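You operate a simulated robot arm through the tools that you are given. There is no shell and no other tool.

You are at the controls of a simulated robot arm. One attempt, no reset.

JOB
Set the dimmers: House 50%, Aisle 50%, Desk 50%, Booth 60%.
Fine: use the dials; the Full buttons stay off; the vent lever stays.

It is judged by the outcome, as a careful person would: the job done as asked, and still so three seconds after it is handed in. It fails if anything else is knocked over, pushed out of place, dropped, spilled or broken.

ROBOT AND FRAMES
A 7-joint arm with a two-finger parallel gripper, fixed in place. Base frame: the origin is at the foot of the arm, x ahead of it, y to its left, z up. Units: mm, degrees, N and s.
Its first joint turns from -166.0 to 166.0 degrees. Payload 4.4 kg.
The tool frame sits at the grasp point between the pads (the TCP): z along the fingers, y along the line on which they close. The tips reach 23 mm beyond it. The gripper opens to 94 mm. The fingers are 38 mm wide and 10 mm thick; the gripper's body (54 by 96 mm) begins 39 mm behind the TCP.
Orientation is told as [roll, pitch, yaw] about the base's x, y, z axes, in that order, counted from this pose: with the fingers straight down and closing along the base's y, the tool's x points along the base's -x, its y along +y and its z along -z.

CONTROLS
- The arm moves only by the tool jog_arm. Its argument "increments" is a list of rows, each an object of numbers (a shift or turn left out is 0, a gripper value left out holds the last): "tx", "ty", "tz": the shift along the tool's x, y, z in units of 150 mm (1.0 is 150 mm); "wx", "wy", "wz": the turn, a rotation vector about the tool's x, y, z in units of 180 degrees (1.0 is 180 degrees); "gripper": the finger opening in mm, from 0 to 94. In form: [{"tx": .., "ty": .., "tz": .., "wx": .., "wy": .., "wz": .., "gripper": ..}, ...]. A call has 1 to 20 rows; each row is the pose to reach, as a shift and turn from the pose commanded when the call began, along the tool's axes at that moment. A call with a number of a shift or a turn outside -1 to 1 is refused whole. Rows are played at 5 a second. More than 50 mm and 8.6 degrees between two rows, or a gripper value outside its range, and nothing of the call is played. Where a pose cannot be reached the arm comes as near as it can. A force on the tool above 40 N (or 10 N above the force at the start of the call, whichever is more), or a blocked arm, ends the call early, and 0.2 s more pass. Each finger travels about 72 mm/s and halts on what it meets, pressing with about 30 N; the grip force reading is that of the motor and also rises with nothing between the fingers. The clock runs only during rows and for 0.2 s after the last one: add rows that repeat a pose to give the fingers time. The reply holds the time, the measured pose of the TCP, the force on the tool along the base axes, the opening and the grip force, in the units named above and with some noise, with the torque about the TCP (base axes, N m) and any sound that the robot's microphone picked up.
- Cameras (640 x 400 px; columns grow to the right, rows downward): "scene" is fixed at [404.2, -659.4, 1951]; the picture's right is [0.72, -0.70, 0.00], its down [-0.29, -0.30, -0.91] and it looks along [0.63, 0.65, -0.41] (base axes); focal length 323 px, centre (320, 200). "wrist" rides on the gripper at [86, 16, -75] in the tool frame; the picture's right is [-0.18, 0.98, 0.00], its down [-0.58, -0.11, -0.81] and it looks along [-0.79, -0.15, 0.59] (tool axes); focal length 243 px, centre (320, 200). There is no depth. A picture from a camera that has moved, and an enlarged one, comes with that camera's place and axes in the base frame and with its lens. The place of the scene camera against the robot may be out by one fixed shift of up to 18 mm in any direction.
- camera(camera): a new picture of that camera. It takes no simulated time.
- zoom(camera, box): a new picture of the part [left, top, right, bottom] of that camera's present view, enlarged. It takes no simulated time.
- sign_off(): hands the job in; it is judged then, once.

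Nothing tells you positions but the pictures and the camera data. Unless the task says otherwise, let go and move clear before handing in.

The tools are called after ">>>" by a JSON object that holds its "api" and its "payload". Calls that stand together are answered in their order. jog_arm: Moves the arm, as the interface text tells. Its arguments: {"type":"object","properties":{"increments":{"type":"array","items":{"type":"object","properties":{"tx":{"type":"number"},"ty":{"type":"number"},"tz":{"type":"number"},"wx":{"type":"number"},"wy":{"type":"number"},"wz":{"type":"number"},"gripper":{"type":"number"}}}}},"required":["increments"]} The other tools are called the same way: camera (camera) takes a picture; zoom (camera, box) takes an enlarged picture of a part of a camera's view; sign_off () hands the job in.

At the start:

```text
t: 0.0
eef_pos: [721.0, -15.5, 1558.5]
tcp_rot: [0.0, 0.1, 0.1]
wrist_force: [0.6, 0.1, 0.5]
ft_torque: [0.0, -0.01, -0.02]
grip_width: 94.1
gripper_force: 0.1
```

scene: 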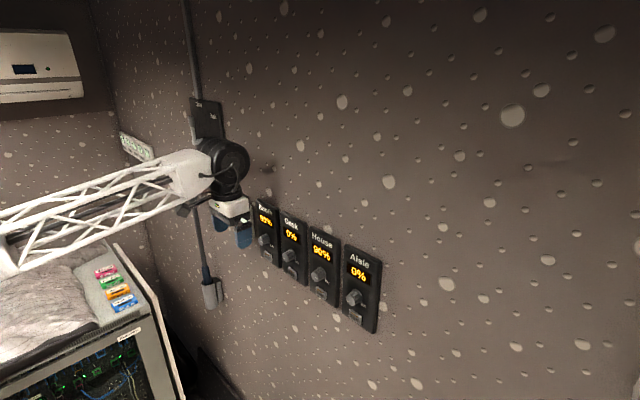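
wrist: 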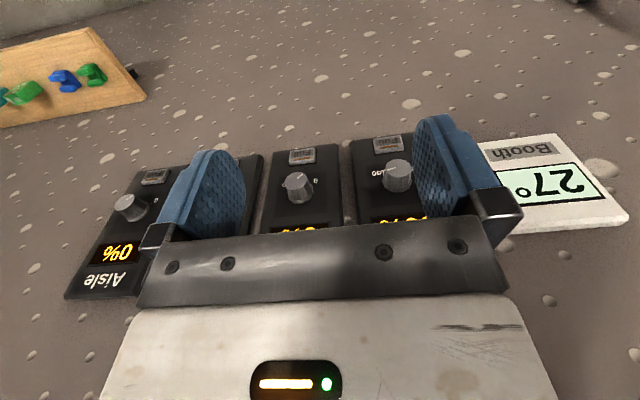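

I see a wall ahead with four dimmer panels (Booth, Desk, House, Aisle), each with a display, a knob and a button. I'll zoom in on them to read the displays and work out where they are.

>>> {"api": "zoom", "payload": {"camera": "scene", "box": [230, 180, 400, 340]}}

>>> {"api": "zoom", "payload": {"camera": "wrist", "box": [60, 100, 640, 310]}}

>>> {"api": "zoom", "payload": {"camera": "scene", "box": [170, 80, 270, 180]}}

```text
2.50 times, centred on (315, 260) of scene
camera zoom: at [404.2, -659.4, 1951.0], right [0.72, -0.7, 0.0], down [-0.29, -0.3, -0.91], along [0.63, 0.65, -0.41], focal length 808 px, centre (332, 50)
```

zoom: 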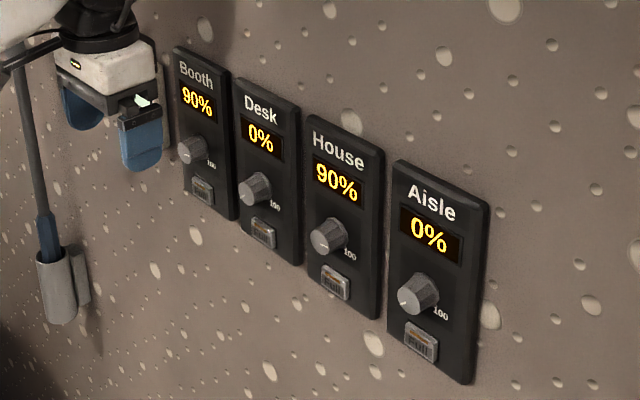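

```text
1.10 times, centred on (350, 205) of wrist
camera zoom: at [634.5, 1.3, 1632.1], right [0.18, 0.98, 0.0], down [0.58, -0.11, 0.81], along [0.79, -0.15, -0.59], focal length 268 px, centre (287, 194)
```

zoom: 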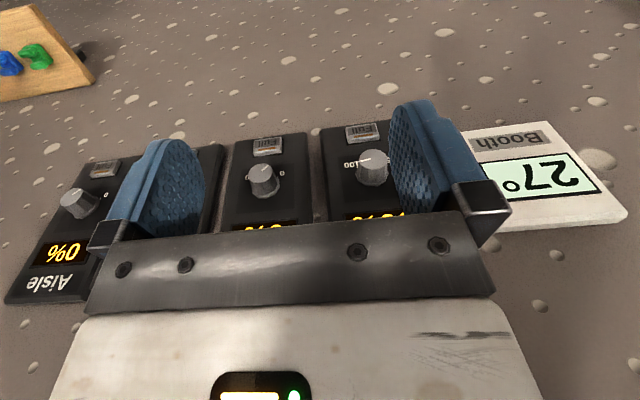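

```text
4.00 times, centred on (220, 130) of scene
camera zoom: at [404.2, -659.4, 1951.0], right [0.72, -0.7, 0.0], down [-0.29, -0.3, -0.91], along [0.63, 0.65, -0.41], focal length 1293 px, centre (720, 480)
```

zoom: 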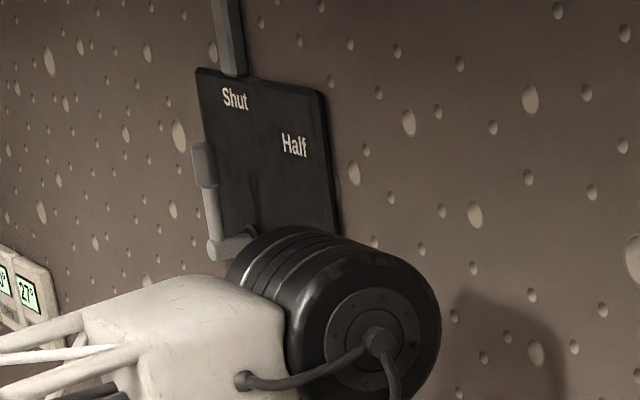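

The four panels sit on a wall facing the arm, with knob centres at about x≈857 and z≈1445. Their y positions are roughly Booth 51, Desk -69, House -187 and Aisle -305. I'll back off from the wall slightly and pitch the tool so the fingers point at it (+x).

>>> {"api": "jog_arm", "payload": {"increments": [{"tx": 0.1, "wy": 0}, {"tx": 0.2, "wy": -0.045}, {"tx": 0.3, "wy": -0.09}, {"tx": 0.4, "wy": -0.135}, {"tx": 0.4, "wy": -0.18}, {"tx": 0.4, "wy": -0.225}, {"tx": 0.4, "wy": -0.27}, {"tx": 0.4, "wy": -0.315}, {"tx": 0.4, "wy": -0.36}, {"tx": 0.4, "wy": -0.405}, {"tx": 0.4, "wy": -0.45}, {"tx": 0.4, "wy": -0.495}, {"tx": 0.4, "wy": -0.5}, {"tx": 0.4, "wy": -0.5}]}}

>>> {"api": "camera", "payload": {"camera": "scene"}}

>>> {"api": "camera", "payload": {"camera": "wrist"}}

```text
t: 3.0
eef_pos: [661.5, -14.1, 1559.9]
tcp_rot: [-174.2, -89.9, 174.2]
wrist_force: [-1.3, 0.7, 1.5]
ft_torque: [0.01, 0.07, 0.03]
grip_width: 93.9
gripper_force: 0.1
```

```text
taken
```

scene: 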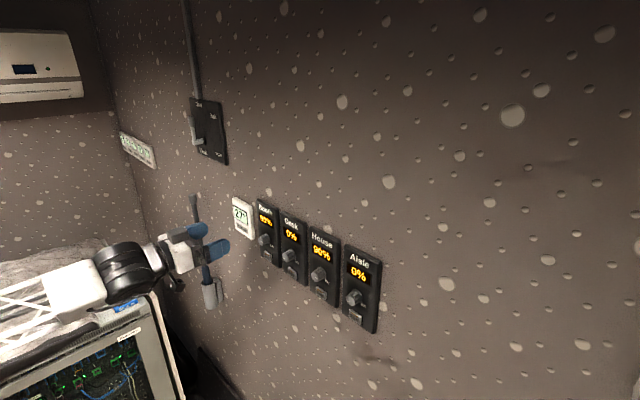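

```text
taken
camera wrist: at [587.1, 1.0, 1472.3], right [0.0, 0.98, 0.18], down [-0.81, -0.11, 0.58], along [0.59, -0.15, 0.79], focal length 243 px, centre (320, 200)
```

wrist: 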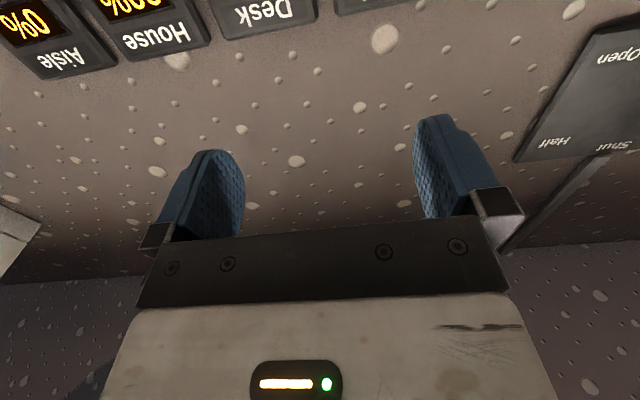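

The tool now points at the wall with nothing blocking the view of the panels. I'll zoom in on each one to locate it more precisely.

>>> {"api": "zoom", "payload": {"camera": "scene", "box": [230, 190, 310, 290]}}

>>> {"api": "zoom", "payload": {"camera": "scene", "box": [300, 220, 390, 340]}}

```text
4.00 times, centred on (270, 240) of scene
camera zoom: at [404.2, -659.4, 1951.0], right [0.72, -0.7, 0.0], down [-0.29, -0.3, -0.91], along [0.63, 0.65, -0.41], focal length 1293 px, centre (520, 40)
```

zoom: 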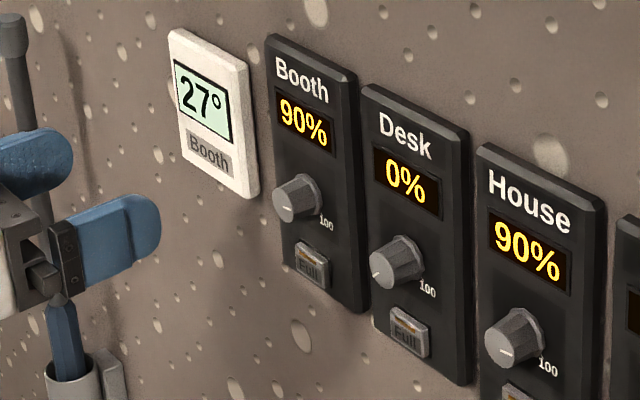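

```text
3.33 times, centred on (345, 280) of scene
camera zoom: at [404.2, -659.4, 1951.0], right [0.72, -0.7, 0.0], down [-0.29, -0.3, -0.91], along [0.63, 0.65, -0.41], focal length 1077 px, centre (237, -67)
```

zoom: 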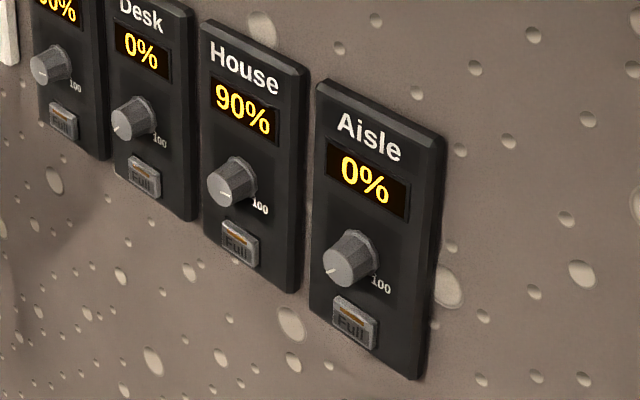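

The displays read Booth 90%, Desk 0%, House 90%, Aisle 0%, and "100" is printed at the lower right of each dial. I'll move in front of the Desk knob and use the wrist camera to fix its position.

>>> {"api": "jog_arm", "payload": {"increments": [{"tx": 0.2, "ty": -0.09, "tz": 0.0}, {"tx": 0.4, "ty": -0.18, "tz": 0.1}, {"tx": 0.6, "ty": -0.27, "tz": 0.2}, {"tx": 0.78, "ty": -0.367, "tz": 0.3}, {"tx": 0.78, "ty": -0.367, "tz": 0.45}, {"tx": 0.78, "ty": -0.367, "tz": 0.52}, {"tx": 0.78, "ty": -0.367, "tz": 0.52}]}}

>>> {"api": "camera", "payload": {"camera": "wrist"}}

>>> {"api": "camera", "payload": {"camera": "scene"}}

```text
t: 4.6
eef_pos: [739.1, -69.1, 1443.0]
tcp_rot: [-139.0, -90.0, 139.0]
wrist_force: [-0.7, -0.2, 0.3]
ft_torque: [0.0, 0.01, 0.0]
grip_width: 94.0
gripper_force: 0.1
```

```text
taken
camera wrist: at [665.7, -52.6, 1355.4], right [0.0, 0.98, 0.18], down [-0.81, -0.11, 0.58], along [0.59, -0.15, 0.79], focal length 243 px, centre (320, 200)
```

wrist: 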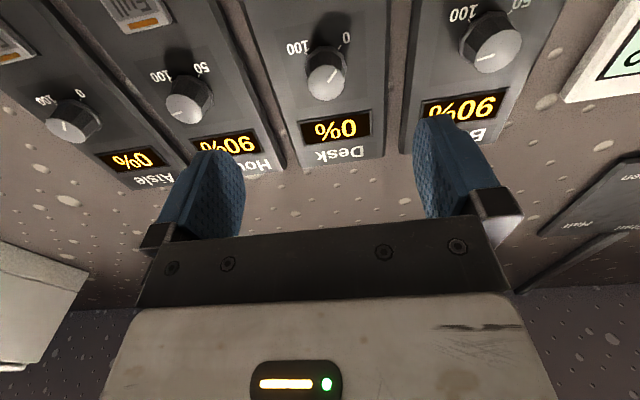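

```text
taken
```

scene: 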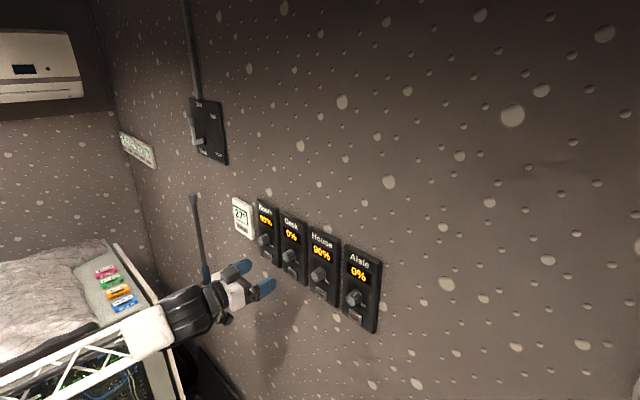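

The dial markings seem to differ between panels, so I'll zoom the wrist view to read them.

>>> {"api": "zoom", "payload": {"camera": "wrist", "box": [240, 0, 400, 180]}}

>>> {"api": "zoom", "payload": {"camera": "wrist", "box": [400, 0, 560, 160]}}

>>> {"api": "zoom", "payload": {"camera": "wrist", "box": [100, 0, 280, 180]}}

>>> {"api": "zoom", "payload": {"camera": "wrist", "box": [0, 40, 180, 200]}}

```text
2.22 times, centred on (320, 90) of wrist
camera zoom: at [665.7, -52.6, 1355.4], right [0.0, 0.98, 0.18], down [-0.81, -0.11, 0.58], along [0.59, -0.15, 0.79], focal length 539 px, centre (320, 444)
```

zoom: 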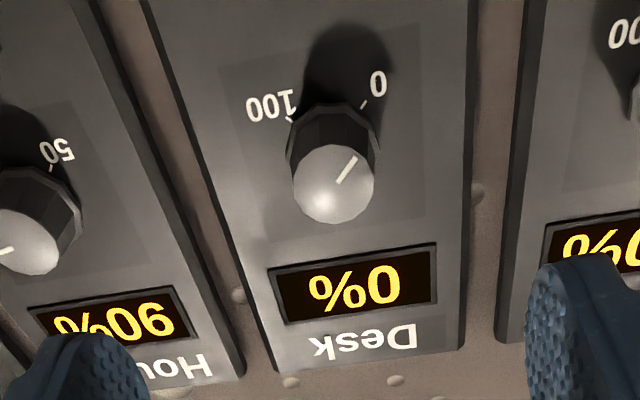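

```text
2.50 times, centred on (480, 80) of wrist
camera zoom: at [665.7, -52.6, 1355.4], right [0.0, 0.98, 0.18], down [-0.81, -0.11, 0.58], along [0.59, -0.15, 0.79], focal length 606 px, centre (-80, 500)
```

zoom: 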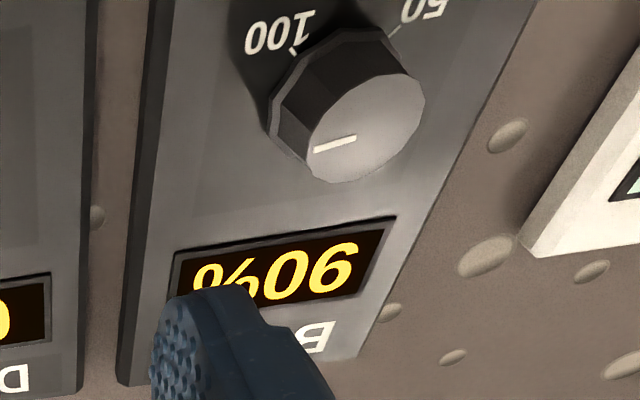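

```text
2.22 times, centred on (190, 90) of wrist
camera zoom: at [665.7, -52.6, 1355.4], right [0.0, 0.98, 0.18], down [-0.81, -0.11, 0.58], along [0.59, -0.15, 0.79], focal length 539 px, centre (609, 444)
```

zoom: 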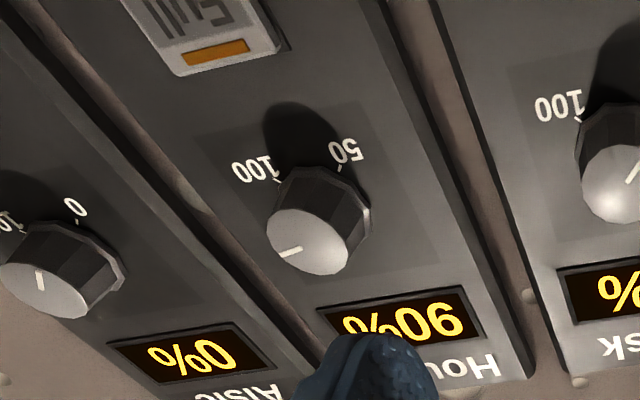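

```text
2.50 times, centred on (90, 120) of wrist
camera zoom: at [665.7, -52.6, 1355.4], right [0.0, 0.98, 0.18], down [-0.81, -0.11, 0.58], along [0.59, -0.15, 0.79], focal length 606 px, centre (895, 400)
```

zoom: 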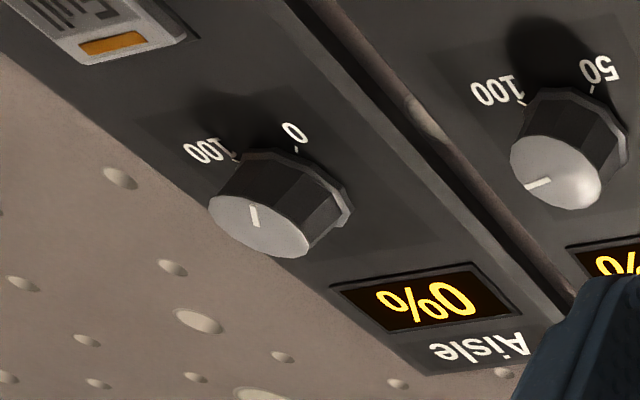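

House and Booth dials run from 50 to 100 and Desk and Aisle from 0 to 100, and I put the Desk knob face at about (840, -66, 1447). I'll line up with it, narrow the fingers to 60 mm, and turn the tool counter-clockwise in free space so there is room to wind clockwise.

>>> {"api": "jog_arm", "payload": {"increments": [{"ty": 0.0227, "tx": -0.0267, "gripper": 60}, {"ty": 0.0227, "tx": -0.0267, "wz": -0.047, "gripper": 60}, {"ty": 0.0227, "tx": -0.0267, "wz": -0.094, "gripper": 60}, {"ty": 0.0227, "tx": -0.0267, "wz": -0.141, "gripper": 60}, {"ty": 0.0227, "tx": -0.0267, "wz": -0.188, "gripper": 60}, {"ty": 0.0227, "tx": -0.0267, "wz": -0.235, "gripper": 60}, {"ty": 0.0227, "tx": -0.0267, "wz": -0.282, "gripper": 60}, {"ty": 0.0227, "tx": -0.0267, "wz": -0.329, "gripper": 60}, {"ty": 0.0227, "tx": -0.0267, "wz": -0.375, "gripper": 60}, {"ty": 0.0227, "tx": -0.0267, "wz": -0.375, "gripper": 60}]}}

>>> {"api": "camera", "payload": {"camera": "wrist"}}

>>> {"api": "camera", "payload": {"camera": "scene"}}

```text
t: 6.8
eef_pos: [739.3, -65.9, 1446.0]
tcp_rot: [-90.1, -22.5, 90.0]
wrist_force: [-0.3, -0.2, -0.6]
ft_torque: [0.0, 0.0, 0.04]
grip_width: 60.1
gripper_force: 0.1
```

```text
taken
camera wrist: at [664.1, -140.5, 1397.7], right [0.0, 0.54, -0.84], down [-0.81, 0.5, 0.32], along [0.59, 0.68, 0.44], focal length 243 px, centre (320, 200)
```

wrist: 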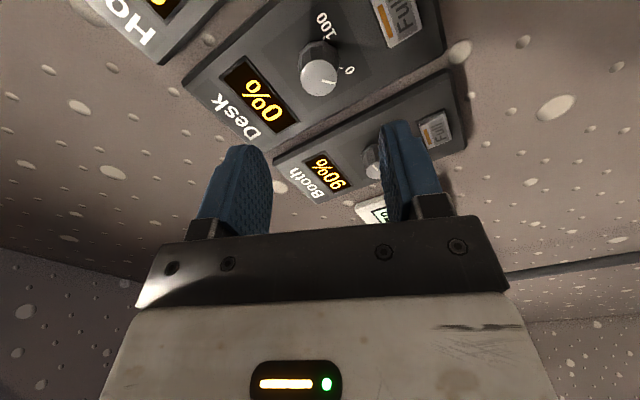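

```text
taken
```

scene: 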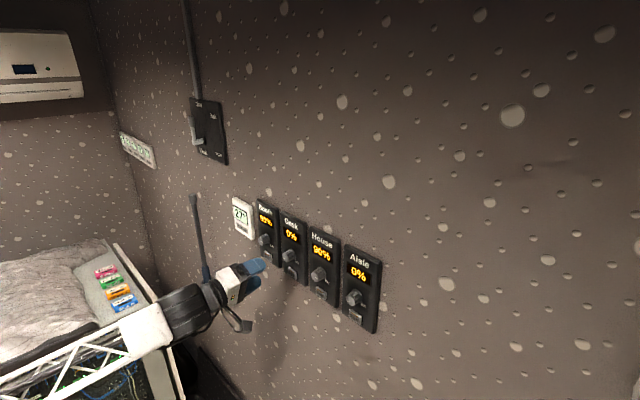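

The rotation is clean, and triangulating again from this view puts the Desk knob in the same place. I'll move straight in until the tips are about 8 mm short of the panel, then close on the knob.

>>> {"api": "jog_arm", "payload": {"increments": [{"tz": 0.2}, {"tz": 0.4}, {"tz": 0.5}, {"tz": 0.56}, {"tz": 0.611}, {"tz": 0.611}]}}

>>> {"api": "camera", "payload": {"camera": "wrist"}}

>>> {"api": "zoom", "payload": {"camera": "scene", "box": [230, 190, 330, 310]}}

```text
t: 8.2
eef_pos: [829.2, -66.2, 1445.2]
tcp_rot: [-90.0, -22.6, 90.0]
wrist_force: [1.0, 0.2, -0.7]
ft_torque: [0.0, -0.04, 0.0]
grip_width: 59.8
gripper_force: 0.0
```

```text
taken
camera wrist: at [755.9, -139.4, 1395.7], right [0.0, 0.55, -0.84], down [-0.81, 0.5, 0.32], along [0.59, 0.68, 0.44], focal length 243 px, centre (320, 200)
```

wrist: 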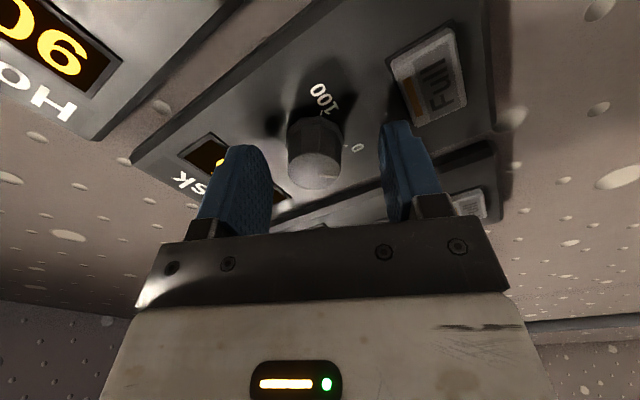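

```text
3.33 times, centred on (280, 250) of scene
camera zoom: at [404.2, -659.4, 1951.0], right [0.72, -0.7, 0.0], down [-0.29, -0.3, -0.91], along [0.63, 0.65, -0.41], focal length 1077 px, centre (453, 33)
```

zoom: 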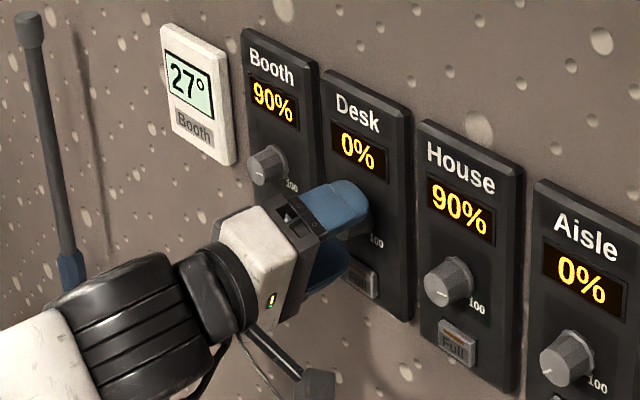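

The knob sits between the fingers and the displays are visible from the scene camera. I'll close on the knob now.

>>> {"api": "jog_arm", "payload": {"increments": [{"gripper": 40}, {"gripper": 20}, {"gripper": 15}, {"gripper": 15}, {"gripper": 15}]}}

>>> {"api": "camera", "payload": {"camera": "wrist"}}

>>> {"api": "zoom", "payload": {"camera": "scene", "box": [230, 190, 330, 310]}}

```text
t: 9.3
eef_pos: [829.3, -66.2, 1446.5]
tcp_rot: [-90.3, -22.5, 90.0]
wrist_force: [0.5, -4.7, 0.3]
ft_torque: [0.07, -0.08, -0.14]
grip_width: 28.0
gripper_force: 44.8
stopped in row 5: the force on the tool passed its limit at 41 N (the readings are from after the stop); the commanded pose is now the measured one
```

```text
taken
camera wrist: at [754.8, -140.1, 1398.6], right [0.0, 0.55, -0.84], down [-0.81, 0.5, 0.32], along [0.59, 0.67, 0.44], focal length 243 px, centre (320, 200)
```

wrist: 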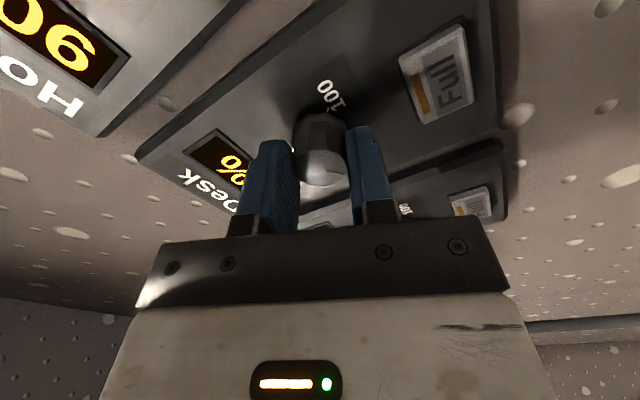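

```text
3.33 times, centred on (280, 250) of scene
camera zoom: at [404.2, -659.4, 1951.0], right [0.72, -0.7, 0.0], down [-0.29, -0.3, -0.91], along [0.63, 0.65, -0.41], focal length 1077 px, centre (453, 33)
```

zoom: 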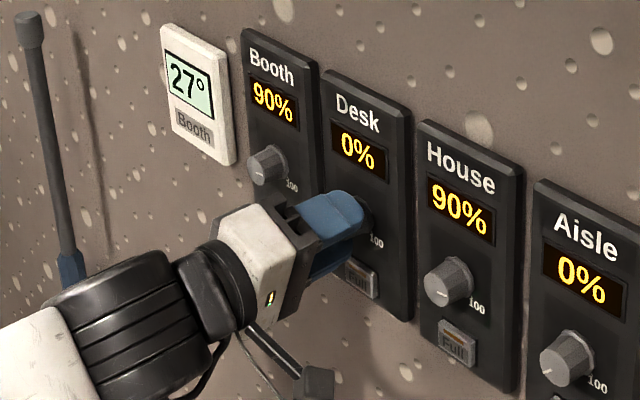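

The knob is gripped at 28 mm with little residual force. I'll turn a small amount clockwise first and check the display.

>>> {"api": "jog_arm", "payload": {"increments": [{"wz": 0.025}, {"wz": 0.05}, {"wz": 0.075}, {"wz": 0.1}, {"wz": 0.1}]}}

>>> {"api": "zoom", "payload": {"camera": "scene", "box": [230, 190, 330, 310]}}

>>> {"api": "camera", "payload": {"camera": "wrist"}}

```text
t: 10.5
eef_pos: [829.2, -65.1, 1446.8]
tcp_rot: [-90.4, -40.4, 90.1]
wrist_force: [30.4, -6.1, 13.9]
ft_torque: [0.01, -0.25, -0.07]
grip_width: 28.0
gripper_force: 45.1
```

```text
3.33 times, centred on (280, 250) of scene
camera zoom: at [404.2, -659.4, 1951.0], right [0.72, -0.7, 0.0], down [-0.29, -0.3, -0.91], along [0.63, 0.65, -0.41], focal length 1077 px, centre (453, 33)
```

zoom: 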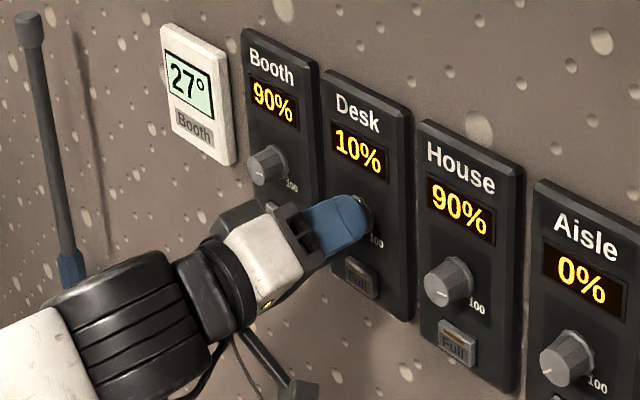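

```text
taken
camera wrist: at [754.5, -121.4, 1377.9], right [0.0, 0.78, -0.63], down [-0.81, 0.37, 0.46], along [0.59, 0.5, 0.63], focal length 243 px, centre (320, 200)
```

wrist: 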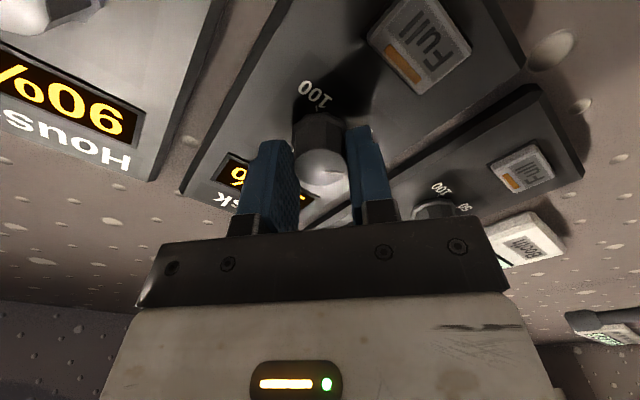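

The display moved from 0 to 10%, so the direction is right. There is some pull along x, so I'll ease the tool forward slightly and keep turning.

>>> {"api": "jog_arm", "payload": {"increments": [{"wz": 0.0, "tz": 0.005}, {"wz": 0.03, "tz": 0.005}, {"wz": 0.06, "tz": 0.005}, {"wz": 0.09, "tz": 0.005}, {"wz": 0.12, "tz": 0.005}, {"wz": 0.15, "tz": 0.005}, {"wz": 0.15, "tz": 0.005}]}}

>>> {"api": "zoom", "payload": {"camera": "scene", "box": [230, 190, 330, 310]}}

>>> {"api": "camera", "payload": {"camera": "wrist"}}

```text
t: 12.1
eef_pos: [830.6, -65.4, 1448.1]
tcp_rot: [-90.7, -67.5, 90.6]
wrist_force: [-18.8, -0.8, -3.9]
ft_torque: [0.0, 0.08, 0.02]
grip_width: 27.5
gripper_force: 45.0
```

```text
3.33 times, centred on (280, 250) of scene
camera zoom: at [404.2, -659.4, 1951.0], right [0.72, -0.7, 0.0], down [-0.29, -0.3, -0.91], along [0.63, 0.65, -0.41], focal length 1077 px, centre (453, 33)
```

zoom: 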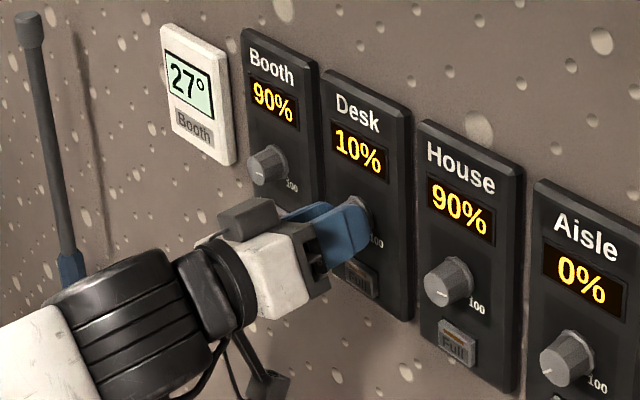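

```text
taken
camera wrist: at [755.8, -83.6, 1360.8], right [0.0, 0.98, -0.21], down [-0.81, 0.12, 0.58], along [0.59, 0.16, 0.79], focal length 243 px, centre (320, 200)
```

wrist: 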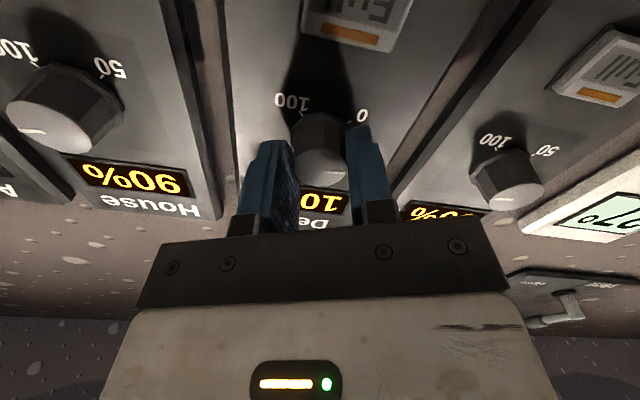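

The display still reads 10% after 45° of turn, so I'll look at the pointer to see whether the knob is slipping.

>>> {"api": "zoom", "payload": {"camera": "wrist", "box": [260, 70, 400, 230]}}

>>> {"api": "zoom", "payload": {"camera": "scene", "box": [265, 220, 315, 290]}}

```text
2.50 times, centred on (330, 150) of wrist
camera zoom: at [755.8, -83.6, 1360.8], right [0.0, 0.98, -0.21], down [-0.81, 0.12, 0.58], along [0.59, 0.16, 0.79], focal length 606 px, centre (295, 325)
```

zoom: 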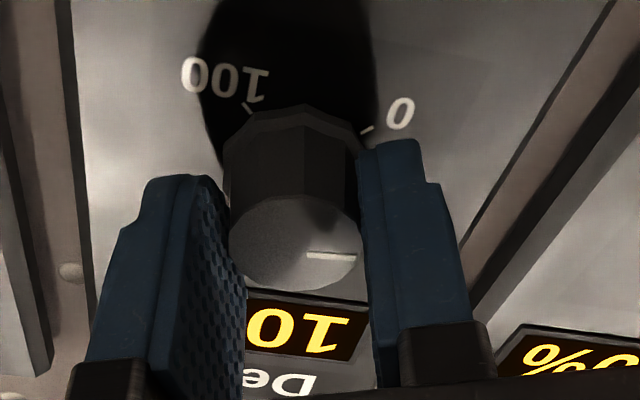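

```text
5.71 times, centred on (290, 255) of scene
camera zoom: at [404.2, -659.4, 1951.0], right [0.72, -0.7, 0.0], down [-0.29, -0.3, -0.91], along [0.63, 0.65, -0.41], focal length 1847 px, centre (491, -114)
```

zoom: 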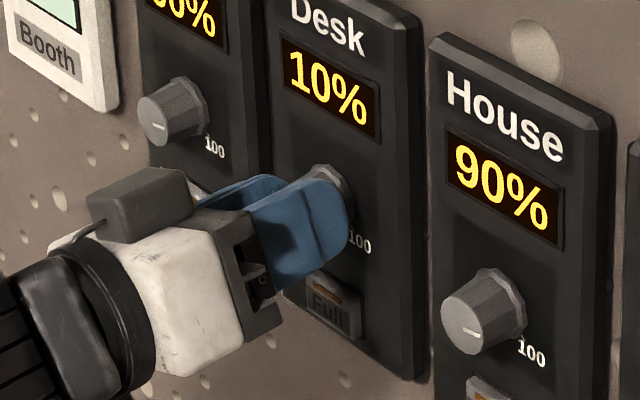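

The pointer is following the gripper, now at about 9 o'clock, and the display rounds to 10% steps. I'll keep turning clockwise towards 12 o'clock.

>>> {"api": "jog_arm", "payload": {"increments": [{"wz": 0.03, "tz": -0.0015}, {"wz": 0.06, "tz": -0.0015}, {"wz": 0.09, "tz": -0.0015}, {"wz": 0.12, "tz": -0.0015}, {"wz": 0.15, "tz": -0.0015}, {"wz": 0.18, "tz": -0.0015}, {"wz": 0.21, "tz": -0.0015}, {"wz": 0.24, "tz": -0.0015}, {"wz": 0.27, "tz": -0.0015}, {"wz": 0.3, "tz": -0.0015}, {"wz": 0.33, "tz": -0.0015}, {"wz": 0.36, "tz": -0.0015}, {"wz": 0.36, "tz": -0.0015}]}}

>>> {"api": "zoom", "payload": {"camera": "scene", "box": [230, 190, 330, 310]}}

>>> {"api": "camera", "payload": {"camera": "wrist"}}

```text
t: 13.7
eef_pos: [829.3, -65.4, 1448.2]
tcp_rot: [90.7, -75.3, -90.7]
wrist_force: [-15.7, 10.9, -4.7]
ft_torque: [0.0, 0.66, 0.62]
grip_width: 27.7
gripper_force: 44.8
stopped in row 8: the force on the tool passed its limit at 43 N (the readings are from after the stop); the commanded pose is now the measured one
```

```text
3.33 times, centred on (280, 250) of scene
camera zoom: at [404.2, -659.4, 1951.0], right [0.72, -0.7, 0.0], down [-0.29, -0.3, -0.91], along [0.63, 0.65, -0.41], focal length 1077 px, centre (453, 33)
```

zoom: 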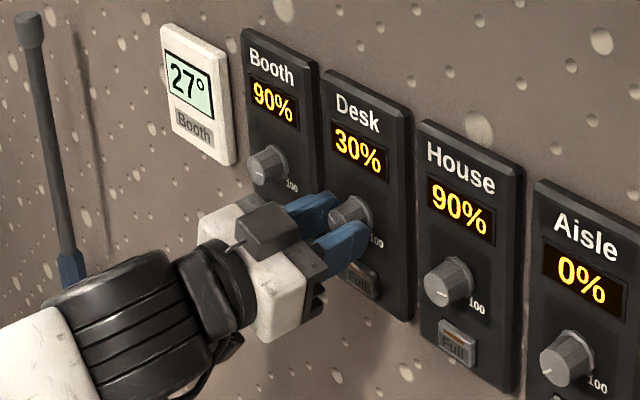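

```text
taken
camera wrist: at [755.4, -28.1, 1367.1], right [0.0, 0.91, 0.43], down [-0.81, -0.25, 0.53], along [0.59, -0.34, 0.73], focal length 243 px, centre (320, 200)
```

wrist: 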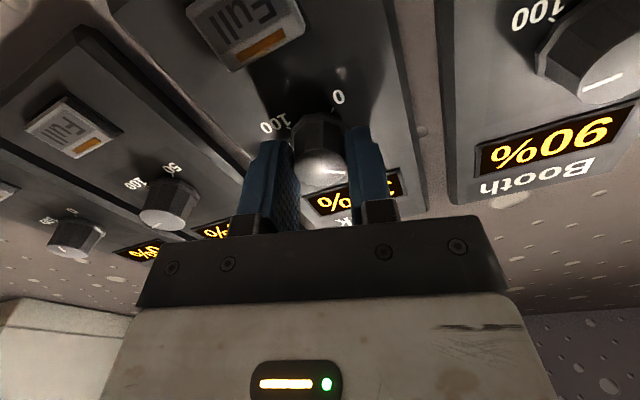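

It reads 30% and stopped on a force limit, so a slight misalignment is loading the tool. I'll back off a fraction and continue in smaller steps.

>>> {"api": "jog_arm", "payload": {"increments": [{"wz": 0.0, "tz": -0.0017}, {"wz": 0.025, "tz": -0.0017}, {"wz": 0.05, "tz": -0.0017}, {"wz": 0.075, "tz": -0.0017}, {"wz": 0.1, "tz": -0.0017}, {"wz": 0.1, "tz": -0.0017}]}}

>>> {"api": "zoom", "payload": {"camera": "scene", "box": [230, 190, 330, 310]}}

```text
t: 14.7
eef_pos: [829.1, -65.6, 1447.7]
tcp_rot: [90.7, -62.8, -90.5]
wrist_force: [18.1, 8.4, 4.2]
ft_torque: [0.0, -0.21, 0.11]
grip_width: 27.6
gripper_force: 44.7
stopped in row 5: the force on the tool passed its limit at 42 N (the readings are from after the stop); the commanded pose is now the measured one
```

```text
3.33 times, centred on (280, 250) of scene
camera zoom: at [404.2, -659.4, 1951.0], right [0.72, -0.7, 0.0], down [-0.29, -0.3, -0.91], along [0.63, 0.65, -0.41], focal length 1077 px, centre (453, 33)
```

zoom: 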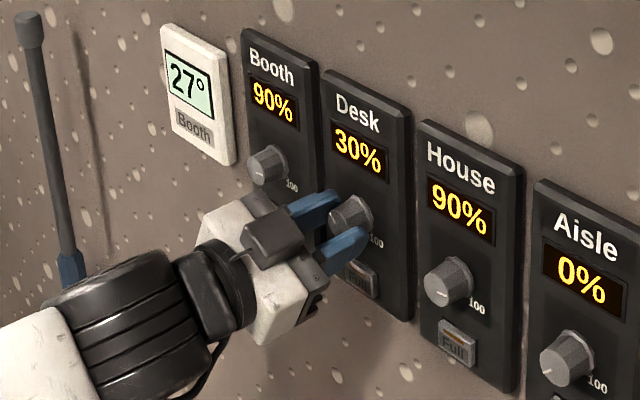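

It's at about 35% with another brief force stop. I'll continue more slowly so that path errors stay small.

>>> {"api": "jog_arm", "payload": {"increments": [{"wz": 0.0, "tz": 0.001}, {"wz": 0.012, "tz": 0.001}, {"wz": 0.024, "tz": 0.001}, {"wz": 0.036, "tz": 0.001}, {"wz": 0.048, "tz": 0.001}, {"wz": 0.06, "tz": 0.001}, {"wz": 0.072, "tz": 0.001}, {"wz": 0.084, "tz": 0.001}, {"wz": 0.096, "tz": 0.001}, {"wz": 0.108, "tz": 0.001}, {"wz": 0.12, "tz": 0.001}, {"wz": 0.12, "tz": 0.001}]}}

>>> {"api": "zoom", "payload": {"camera": "scene", "box": [230, 190, 330, 310]}}

>>> {"api": "camera", "payload": {"camera": "wrist"}}

```text
t: 15.9
eef_pos: [828.5, -65.2, 1448.2]
tcp_rot: [90.4, -55.4, -90.3]
wrist_force: [-18.7, 7.3, -4.1]
ft_torque: [-0.01, -0.03, 0.14]
grip_width: 27.4
gripper_force: 45.2
stopped in row 5: the force on the tool passed its limit at 42 N (the readings are from after the stop); the commanded pose is now the measured one
```

```text
3.33 times, centred on (280, 250) of scene
camera zoom: at [404.2, -659.4, 1951.0], right [0.72, -0.7, 0.0], down [-0.29, -0.3, -0.91], along [0.63, 0.65, -0.41], focal length 1077 px, centre (453, 33)
```

zoom: 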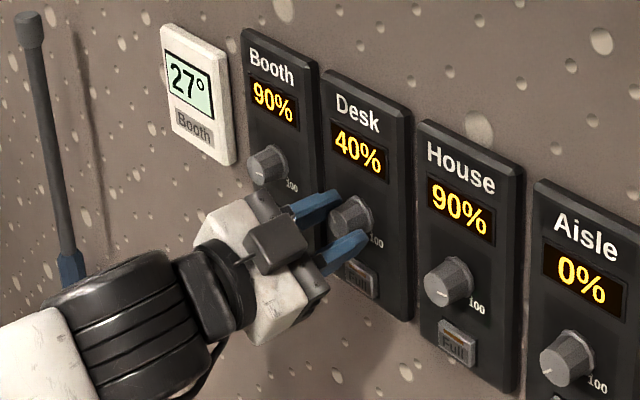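

```text
taken
camera wrist: at [755.0, -2.7, 1384.8], right [0.0, 0.7, 0.71], down [-0.81, -0.42, 0.41], along [0.59, -0.57, 0.57], focal length 243 px, centre (320, 200)
```

wrist: 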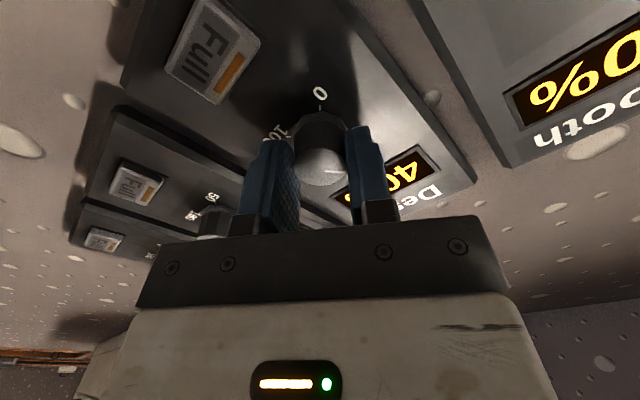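

The display now reads 40%. I'll release, re-centre on the knob axis and see how the free pose compares before regripping.

>>> {"api": "jog_arm", "payload": {"increments": [{"gripper": 36}, {"gripper": 44}, {"gripper": 46}, {"gripper": 46}, {"gripper": 46}]}}

>>> {"api": "zoom", "payload": {"camera": "scene", "box": [230, 190, 330, 310]}}

>>> {"api": "camera", "payload": {"camera": "wrist"}}

```text
t: 17.1
eef_pos: [830.3, -64.9, 1446.0]
tcp_rot: [90.4, -55.3, -90.2]
wrist_force: [0.6, -0.1, -0.2]
ft_torque: [-0.02, 0.0, 0.01]
grip_width: 46.3
gripper_force: 0.0
```

```text
3.33 times, centred on (280, 250) of scene
camera zoom: at [404.2, -659.4, 1951.0], right [0.72, -0.7, 0.0], down [-0.29, -0.3, -0.91], along [0.63, 0.65, -0.41], focal length 1077 px, centre (453, 33)
```

zoom: 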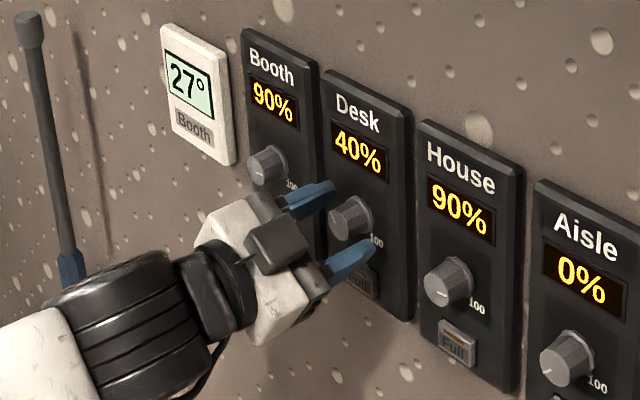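

```text
taken
camera wrist: at [755.4, -3.0, 1384.6], right [0.0, 0.7, 0.71], down [-0.81, -0.42, 0.41], along [0.59, -0.57, 0.57], focal length 243 px, centre (320, 200)
```

wrist: 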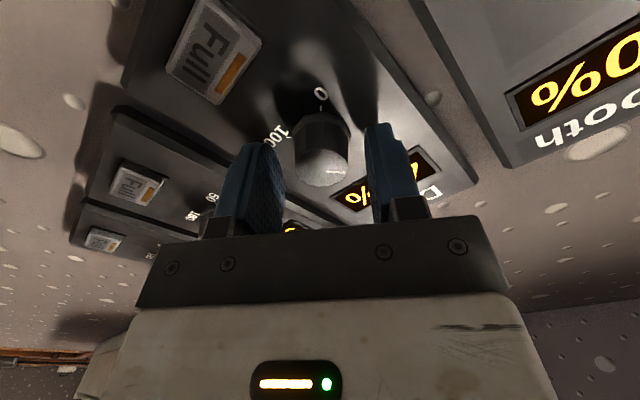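

The setting held at 40% after release. I'll zoom in to measure how far the knob is from the middle of the fingers.

>>> {"api": "zoom", "payload": {"camera": "wrist", "box": [230, 80, 430, 230]}}

```text
2.67 times, centred on (330, 155) of wrist
camera zoom: at [755.4, -3.0, 1384.6], right [0.0, 0.7, 0.71], down [-0.81, -0.42, 0.41], along [0.59, -0.57, 0.57], focal length 647 px, centre (293, 320)
```

zoom: 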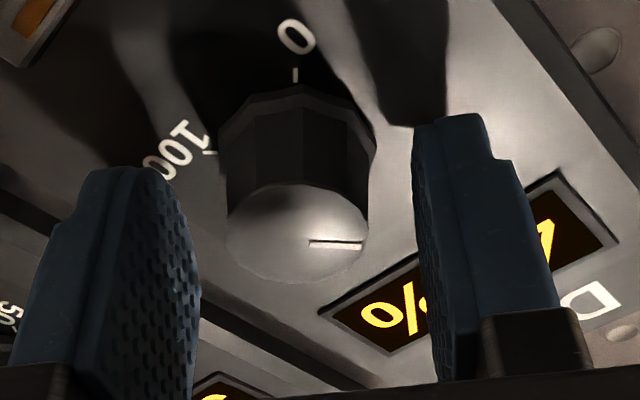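

The knob axis is about 1.6 mm along -x and 0.9 mm along +y from the tool axis (tool frame). I'll correct that, regrip and continue the turn.

>>> {"api": "jog_arm", "payload": {"increments": [{"tx": -0.0107, "ty": 0.006, "gripper": 46}, {"tx": -0.0107, "ty": 0.006, "gripper": 36}, {"tx": -0.0107, "ty": 0.006, "gripper": 30}, {"tx": -0.0107, "ty": 0.006, "gripper": 26}, {"tx": -0.0107, "ty": 0.006, "gripper": 22}, {"tx": -0.0107, "ty": 0.006, "gripper": 22}, {"tx": -0.0107, "ty": 0.006, "gripper": 22}]}}

```text
t: 18.7
eef_pos: [829.2, -65.7, 1448.8]
tcp_rot: [90.4, -55.4, -90.3]
wrist_force: [-2.0, -6.2, -2.5]
ft_torque: [0.0, 0.05, -0.15]
grip_width: 27.5
gripper_force: 45.6
```

Regripped with only small forces. I'll turn on towards 50%.

>>> {"api": "jog_arm", "payload": {"increments": [{"wz": 0.02}, {"wz": 0.04}, {"wz": 0.06}, {"wz": 0.08}, {"wz": 0.1}, {"wz": 0.12}, {"wz": 0.14}, {"wz": 0.14}]}}

>>> {"api": "zoom", "payload": {"camera": "scene", "box": [230, 190, 330, 310]}}

>>> {"api": "zoom", "payload": {"camera": "wrist", "box": [230, 80, 430, 230]}}

```text
t: 20.5
eef_pos: [829.1, -65.2, 1448.0]
tcp_rot: [90.3, -30.1, -90.1]
wrist_force: [-16.1, -30.0, -16.8]
ft_torque: [-0.01, 0.44, -0.58]
grip_width: 27.4
gripper_force: 45.4
```

```text
3.33 times, centred on (280, 250) of scene
camera zoom: at [404.2, -659.4, 1951.0], right [0.72, -0.7, 0.0], down [-0.29, -0.3, -0.91], along [0.63, 0.65, -0.41], focal length 1077 px, centre (453, 33)
```

zoom: 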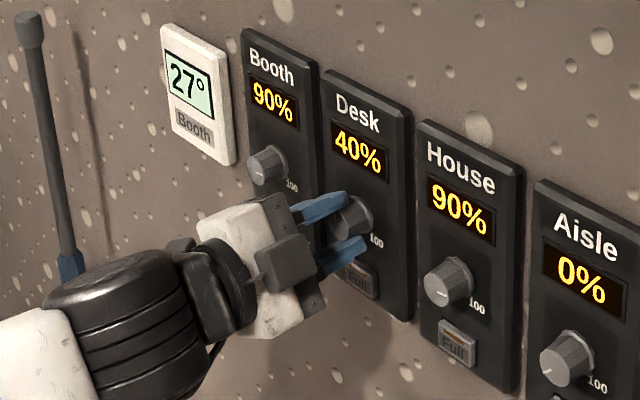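

```text
2.67 times, centred on (330, 155) of wrist
camera zoom: at [755.1, 17.1, 1418.3], right [0.0, 0.33, 0.94], down [-0.81, -0.56, 0.19], along [0.59, -0.76, 0.27], focal length 647 px, centre (293, 320)
```

zoom: 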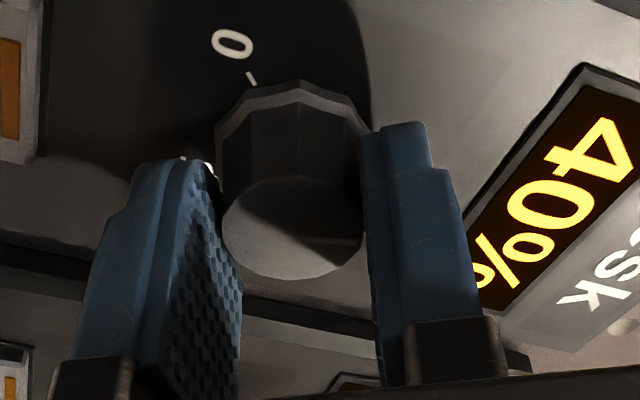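

The pointer is about 14° short of 12 o'clock, right on the 40/50% boundary. I'll relieve the sideways load and turn another 14°.

>>> {"api": "jog_arm", "payload": {"increments": [{"ty": -0.003, "tx": -0.0015, "tz": -0.001}, {"wz": 0.016, "ty": -0.003, "tx": -0.0015, "tz": -0.001}, {"wz": 0.032, "ty": -0.003, "tx": -0.0015, "tz": -0.001}, {"wz": 0.048, "ty": -0.003, "tx": -0.0015, "tz": -0.001}, {"wz": 0.064, "ty": -0.003, "tx": -0.0015, "tz": -0.001}, {"wz": 0.08, "ty": -0.003, "tx": -0.0015, "tz": -0.001}, {"wz": 0.08, "ty": -0.003, "tx": -0.0015, "tz": -0.001}]}}

>>> {"api": "zoom", "payload": {"camera": "scene", "box": [230, 190, 330, 310]}}

>>> {"api": "zoom", "payload": {"camera": "wrist", "box": [230, 80, 430, 230]}}

```text
t: 22.1
eef_pos: [829.0, -64.4, 1448.3]
tcp_rot: [90.1, -15.7, -90.0]
wrist_force: [30.3, -15.5, -2.0]
ft_torque: [-0.03, 0.07, -0.32]
grip_width: 27.5
gripper_force: 45.0
```

```text
3.33 times, centred on (280, 250) of scene
camera zoom: at [404.2, -659.4, 1951.0], right [0.72, -0.7, 0.0], down [-0.29, -0.3, -0.91], along [0.63, 0.65, -0.41], focal length 1077 px, centre (453, 33)
```

zoom: 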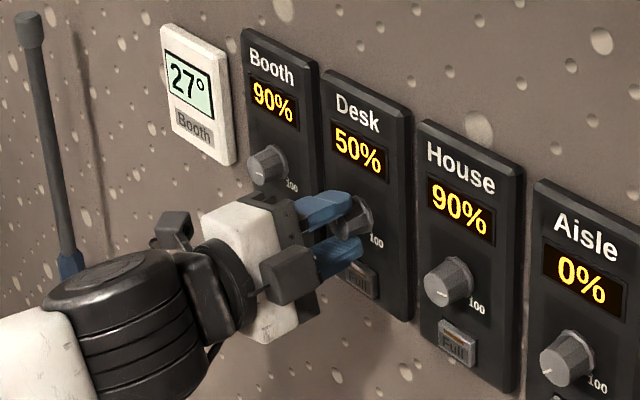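

```text
2.67 times, centred on (330, 155) of wrist
camera zoom: at [754.8, 21.8, 1439.6], right [0.0, 0.09, 1.0], down [-0.81, -0.59, 0.05], along [0.59, -0.8, 0.07], focal length 647 px, centre (293, 320)
```

zoom: 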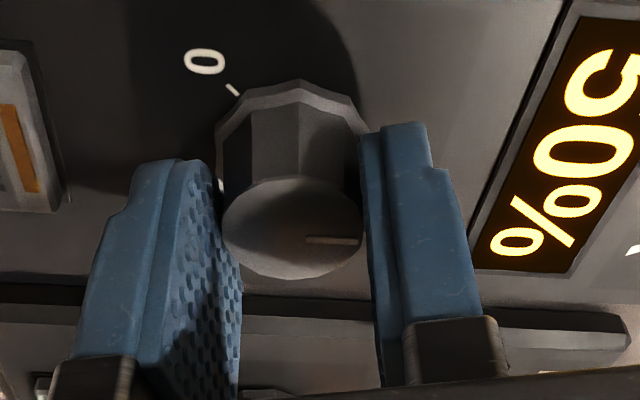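

Desk reads 50% with the pointer straight up. I'll open the fingers, staying short of the Full button, and withdraw straight back.

>>> {"api": "jog_arm", "payload": {"increments": [{"gripper": 34}, {"gripper": 42}, {"gripper": 46}, {"gripper": 46}, {"tz": -0.1, "gripper": 46}, {"tz": -0.25, "gripper": 46}, {"tz": -0.45, "gripper": 46}, {"tz": -0.65, "gripper": 46}, {"tz": -0.65, "gripper": 46}]}}

>>> {"api": "zoom", "payload": {"camera": "scene", "box": [230, 190, 390, 340]}}

>>> {"api": "camera", "payload": {"camera": "wrist"}}

```text
t: 24.1
eef_pos: [731.6, -66.9, 1452.1]
tcp_rot: [90.2, -15.8, -90.0]
wrist_force: [-0.2, 0.4, -0.3]
ft_torque: [0.01, 0.04, -0.02]
grip_width: 45.9
gripper_force: 0.0
```

```text
2.67 times, centred on (310, 265) of scene
camera zoom: at [404.2, -659.4, 1951.0], right [0.72, -0.7, 0.0], down [-0.29, -0.3, -0.91], along [0.63, 0.65, -0.41], focal length 862 px, centre (347, 27)
```

zoom: 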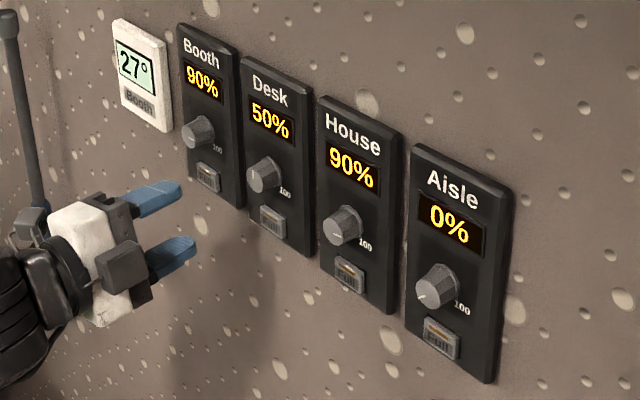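

```text
taken
camera wrist: at [657.0, 20.4, 1442.7], right [0.0, 0.09, 1.0], down [-0.81, -0.59, 0.05], along [0.59, -0.8, 0.07], focal length 243 px, centre (320, 200)
```

wrist: 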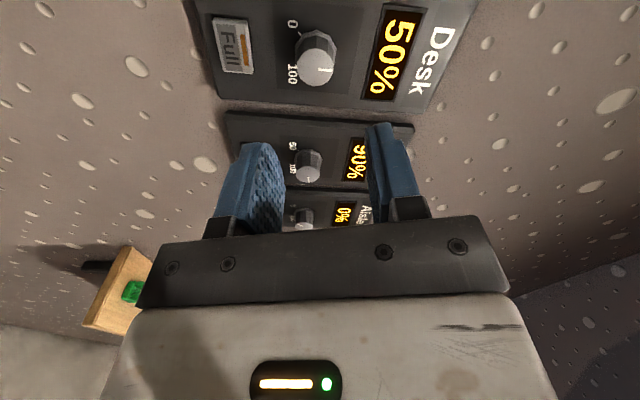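

Desk held at 50% after I withdrew. I'll move across to House, which needs a long counter-clockwise turn because its scale starts at 50.

>>> {"api": "jog_arm", "payload": {"increments": [{"tx": -0.25, "ty": -0.08, "gripper": 56}, {"tx": -0.5, "ty": -0.16, "gripper": 56}, {"tx": -0.752, "ty": -0.2446, "gripper": 56}, {"tx": -0.752, "ty": -0.2446, "gripper": 56}, {"tx": -0.752, "ty": -0.2446, "gripper": 56}]}}

>>> {"api": "camera", "payload": {"camera": "wrist"}}

>>> {"api": "camera", "payload": {"camera": "scene"}}

```text
t: 25.3
eef_pos: [729.9, -183.6, 1445.4]
tcp_rot: [90.2, -15.7, -90.0]
wrist_force: [0.0, 0.1, -0.3]
ft_torque: [0.0, 0.01, 0.02]
grip_width: 55.9
gripper_force: 0.0
```

```text
taken
camera wrist: at [655.5, -96.5, 1436.3], right [0.0, 0.09, 1.0], down [-0.81, -0.59, 0.05], along [0.59, -0.8, 0.07], focal length 243 px, centre (320, 200)
```

wrist: 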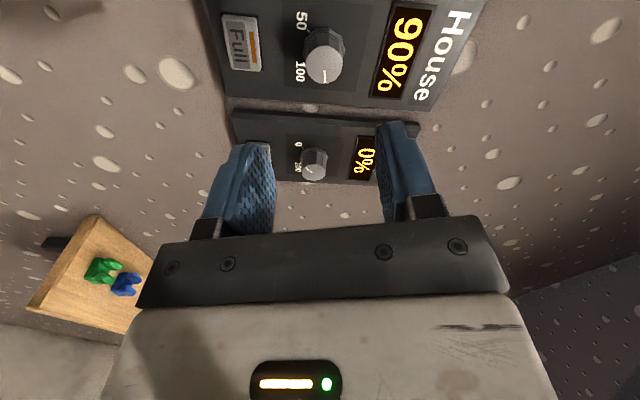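

```text
taken
```

scene: 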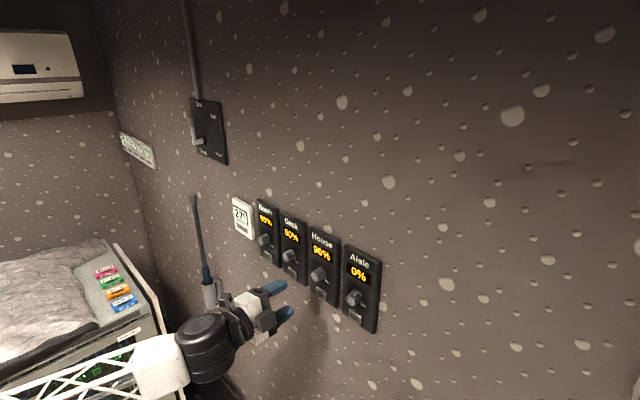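

Now at House. I'll zoom in to locate its knob relative to the tool axis.

>>> {"api": "zoom", "payload": {"camera": "wrist", "box": [220, 0, 420, 125]}}

```text
3.20 times, centred on (320, 62) of wrist
camera zoom: at [655.5, -96.5, 1436.3], right [0.0, 0.09, 1.0], down [-0.81, -0.59, 0.05], along [0.59, -0.8, 0.07], focal length 776 px, centre (320, 640)
```

zoom: 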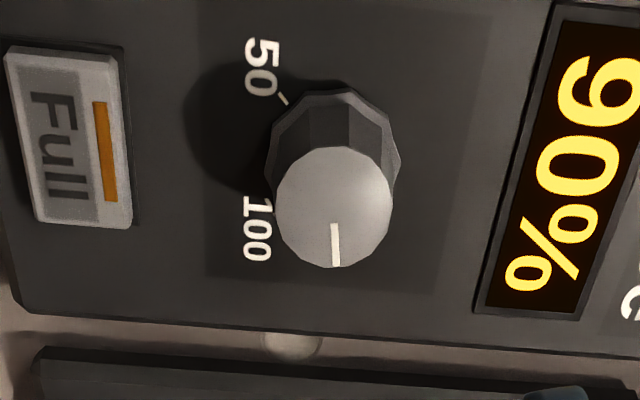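

The House knob is within about 4 mm of the tool axis. I'll correct for that, move closer while still short of the knob, and measure again.

>>> {"api": "jog_arm", "payload": {"increments": [{"tx": 0.008, "ty": 0.022, "tz": 0.2}, {"tx": 0.008, "ty": 0.022, "tz": 0.4}, {"tx": 0.008, "ty": 0.022, "tz": 0.467}, {"tx": 0.008, "ty": 0.022, "tz": 0.467}, {"tx": 0.008, "ty": 0.022, "tz": 0.467}]}}

>>> {"api": "zoom", "payload": {"camera": "wrist", "box": [220, 50, 420, 175]}}

```text
t: 26.5
eef_pos: [802.2, -182.7, 1447.8]
tcp_rot: [90.3, -15.8, -90.0]
wrist_force: [1.4, 0.5, 0.2]
ft_torque: [-0.01, -0.01, 0.0]
grip_width: 56.1
gripper_force: 0.0
```

```text
3.20 times, centred on (320, 112) of wrist
camera zoom: at [727.3, -95.7, 1439.3], right [0.0, 0.09, 1.0], down [-0.81, -0.59, 0.05], along [0.59, -0.8, 0.07], focal length 776 px, centre (320, 480)
```

zoom: 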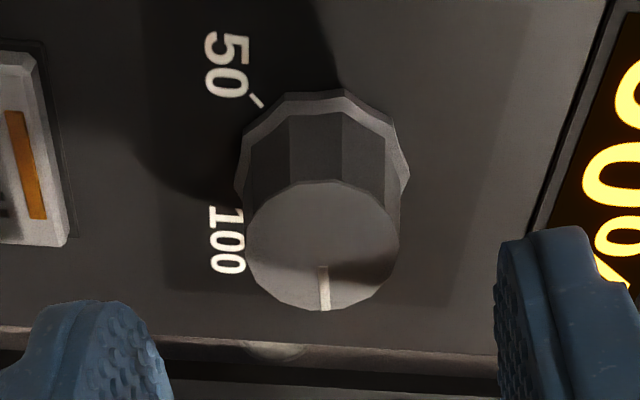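

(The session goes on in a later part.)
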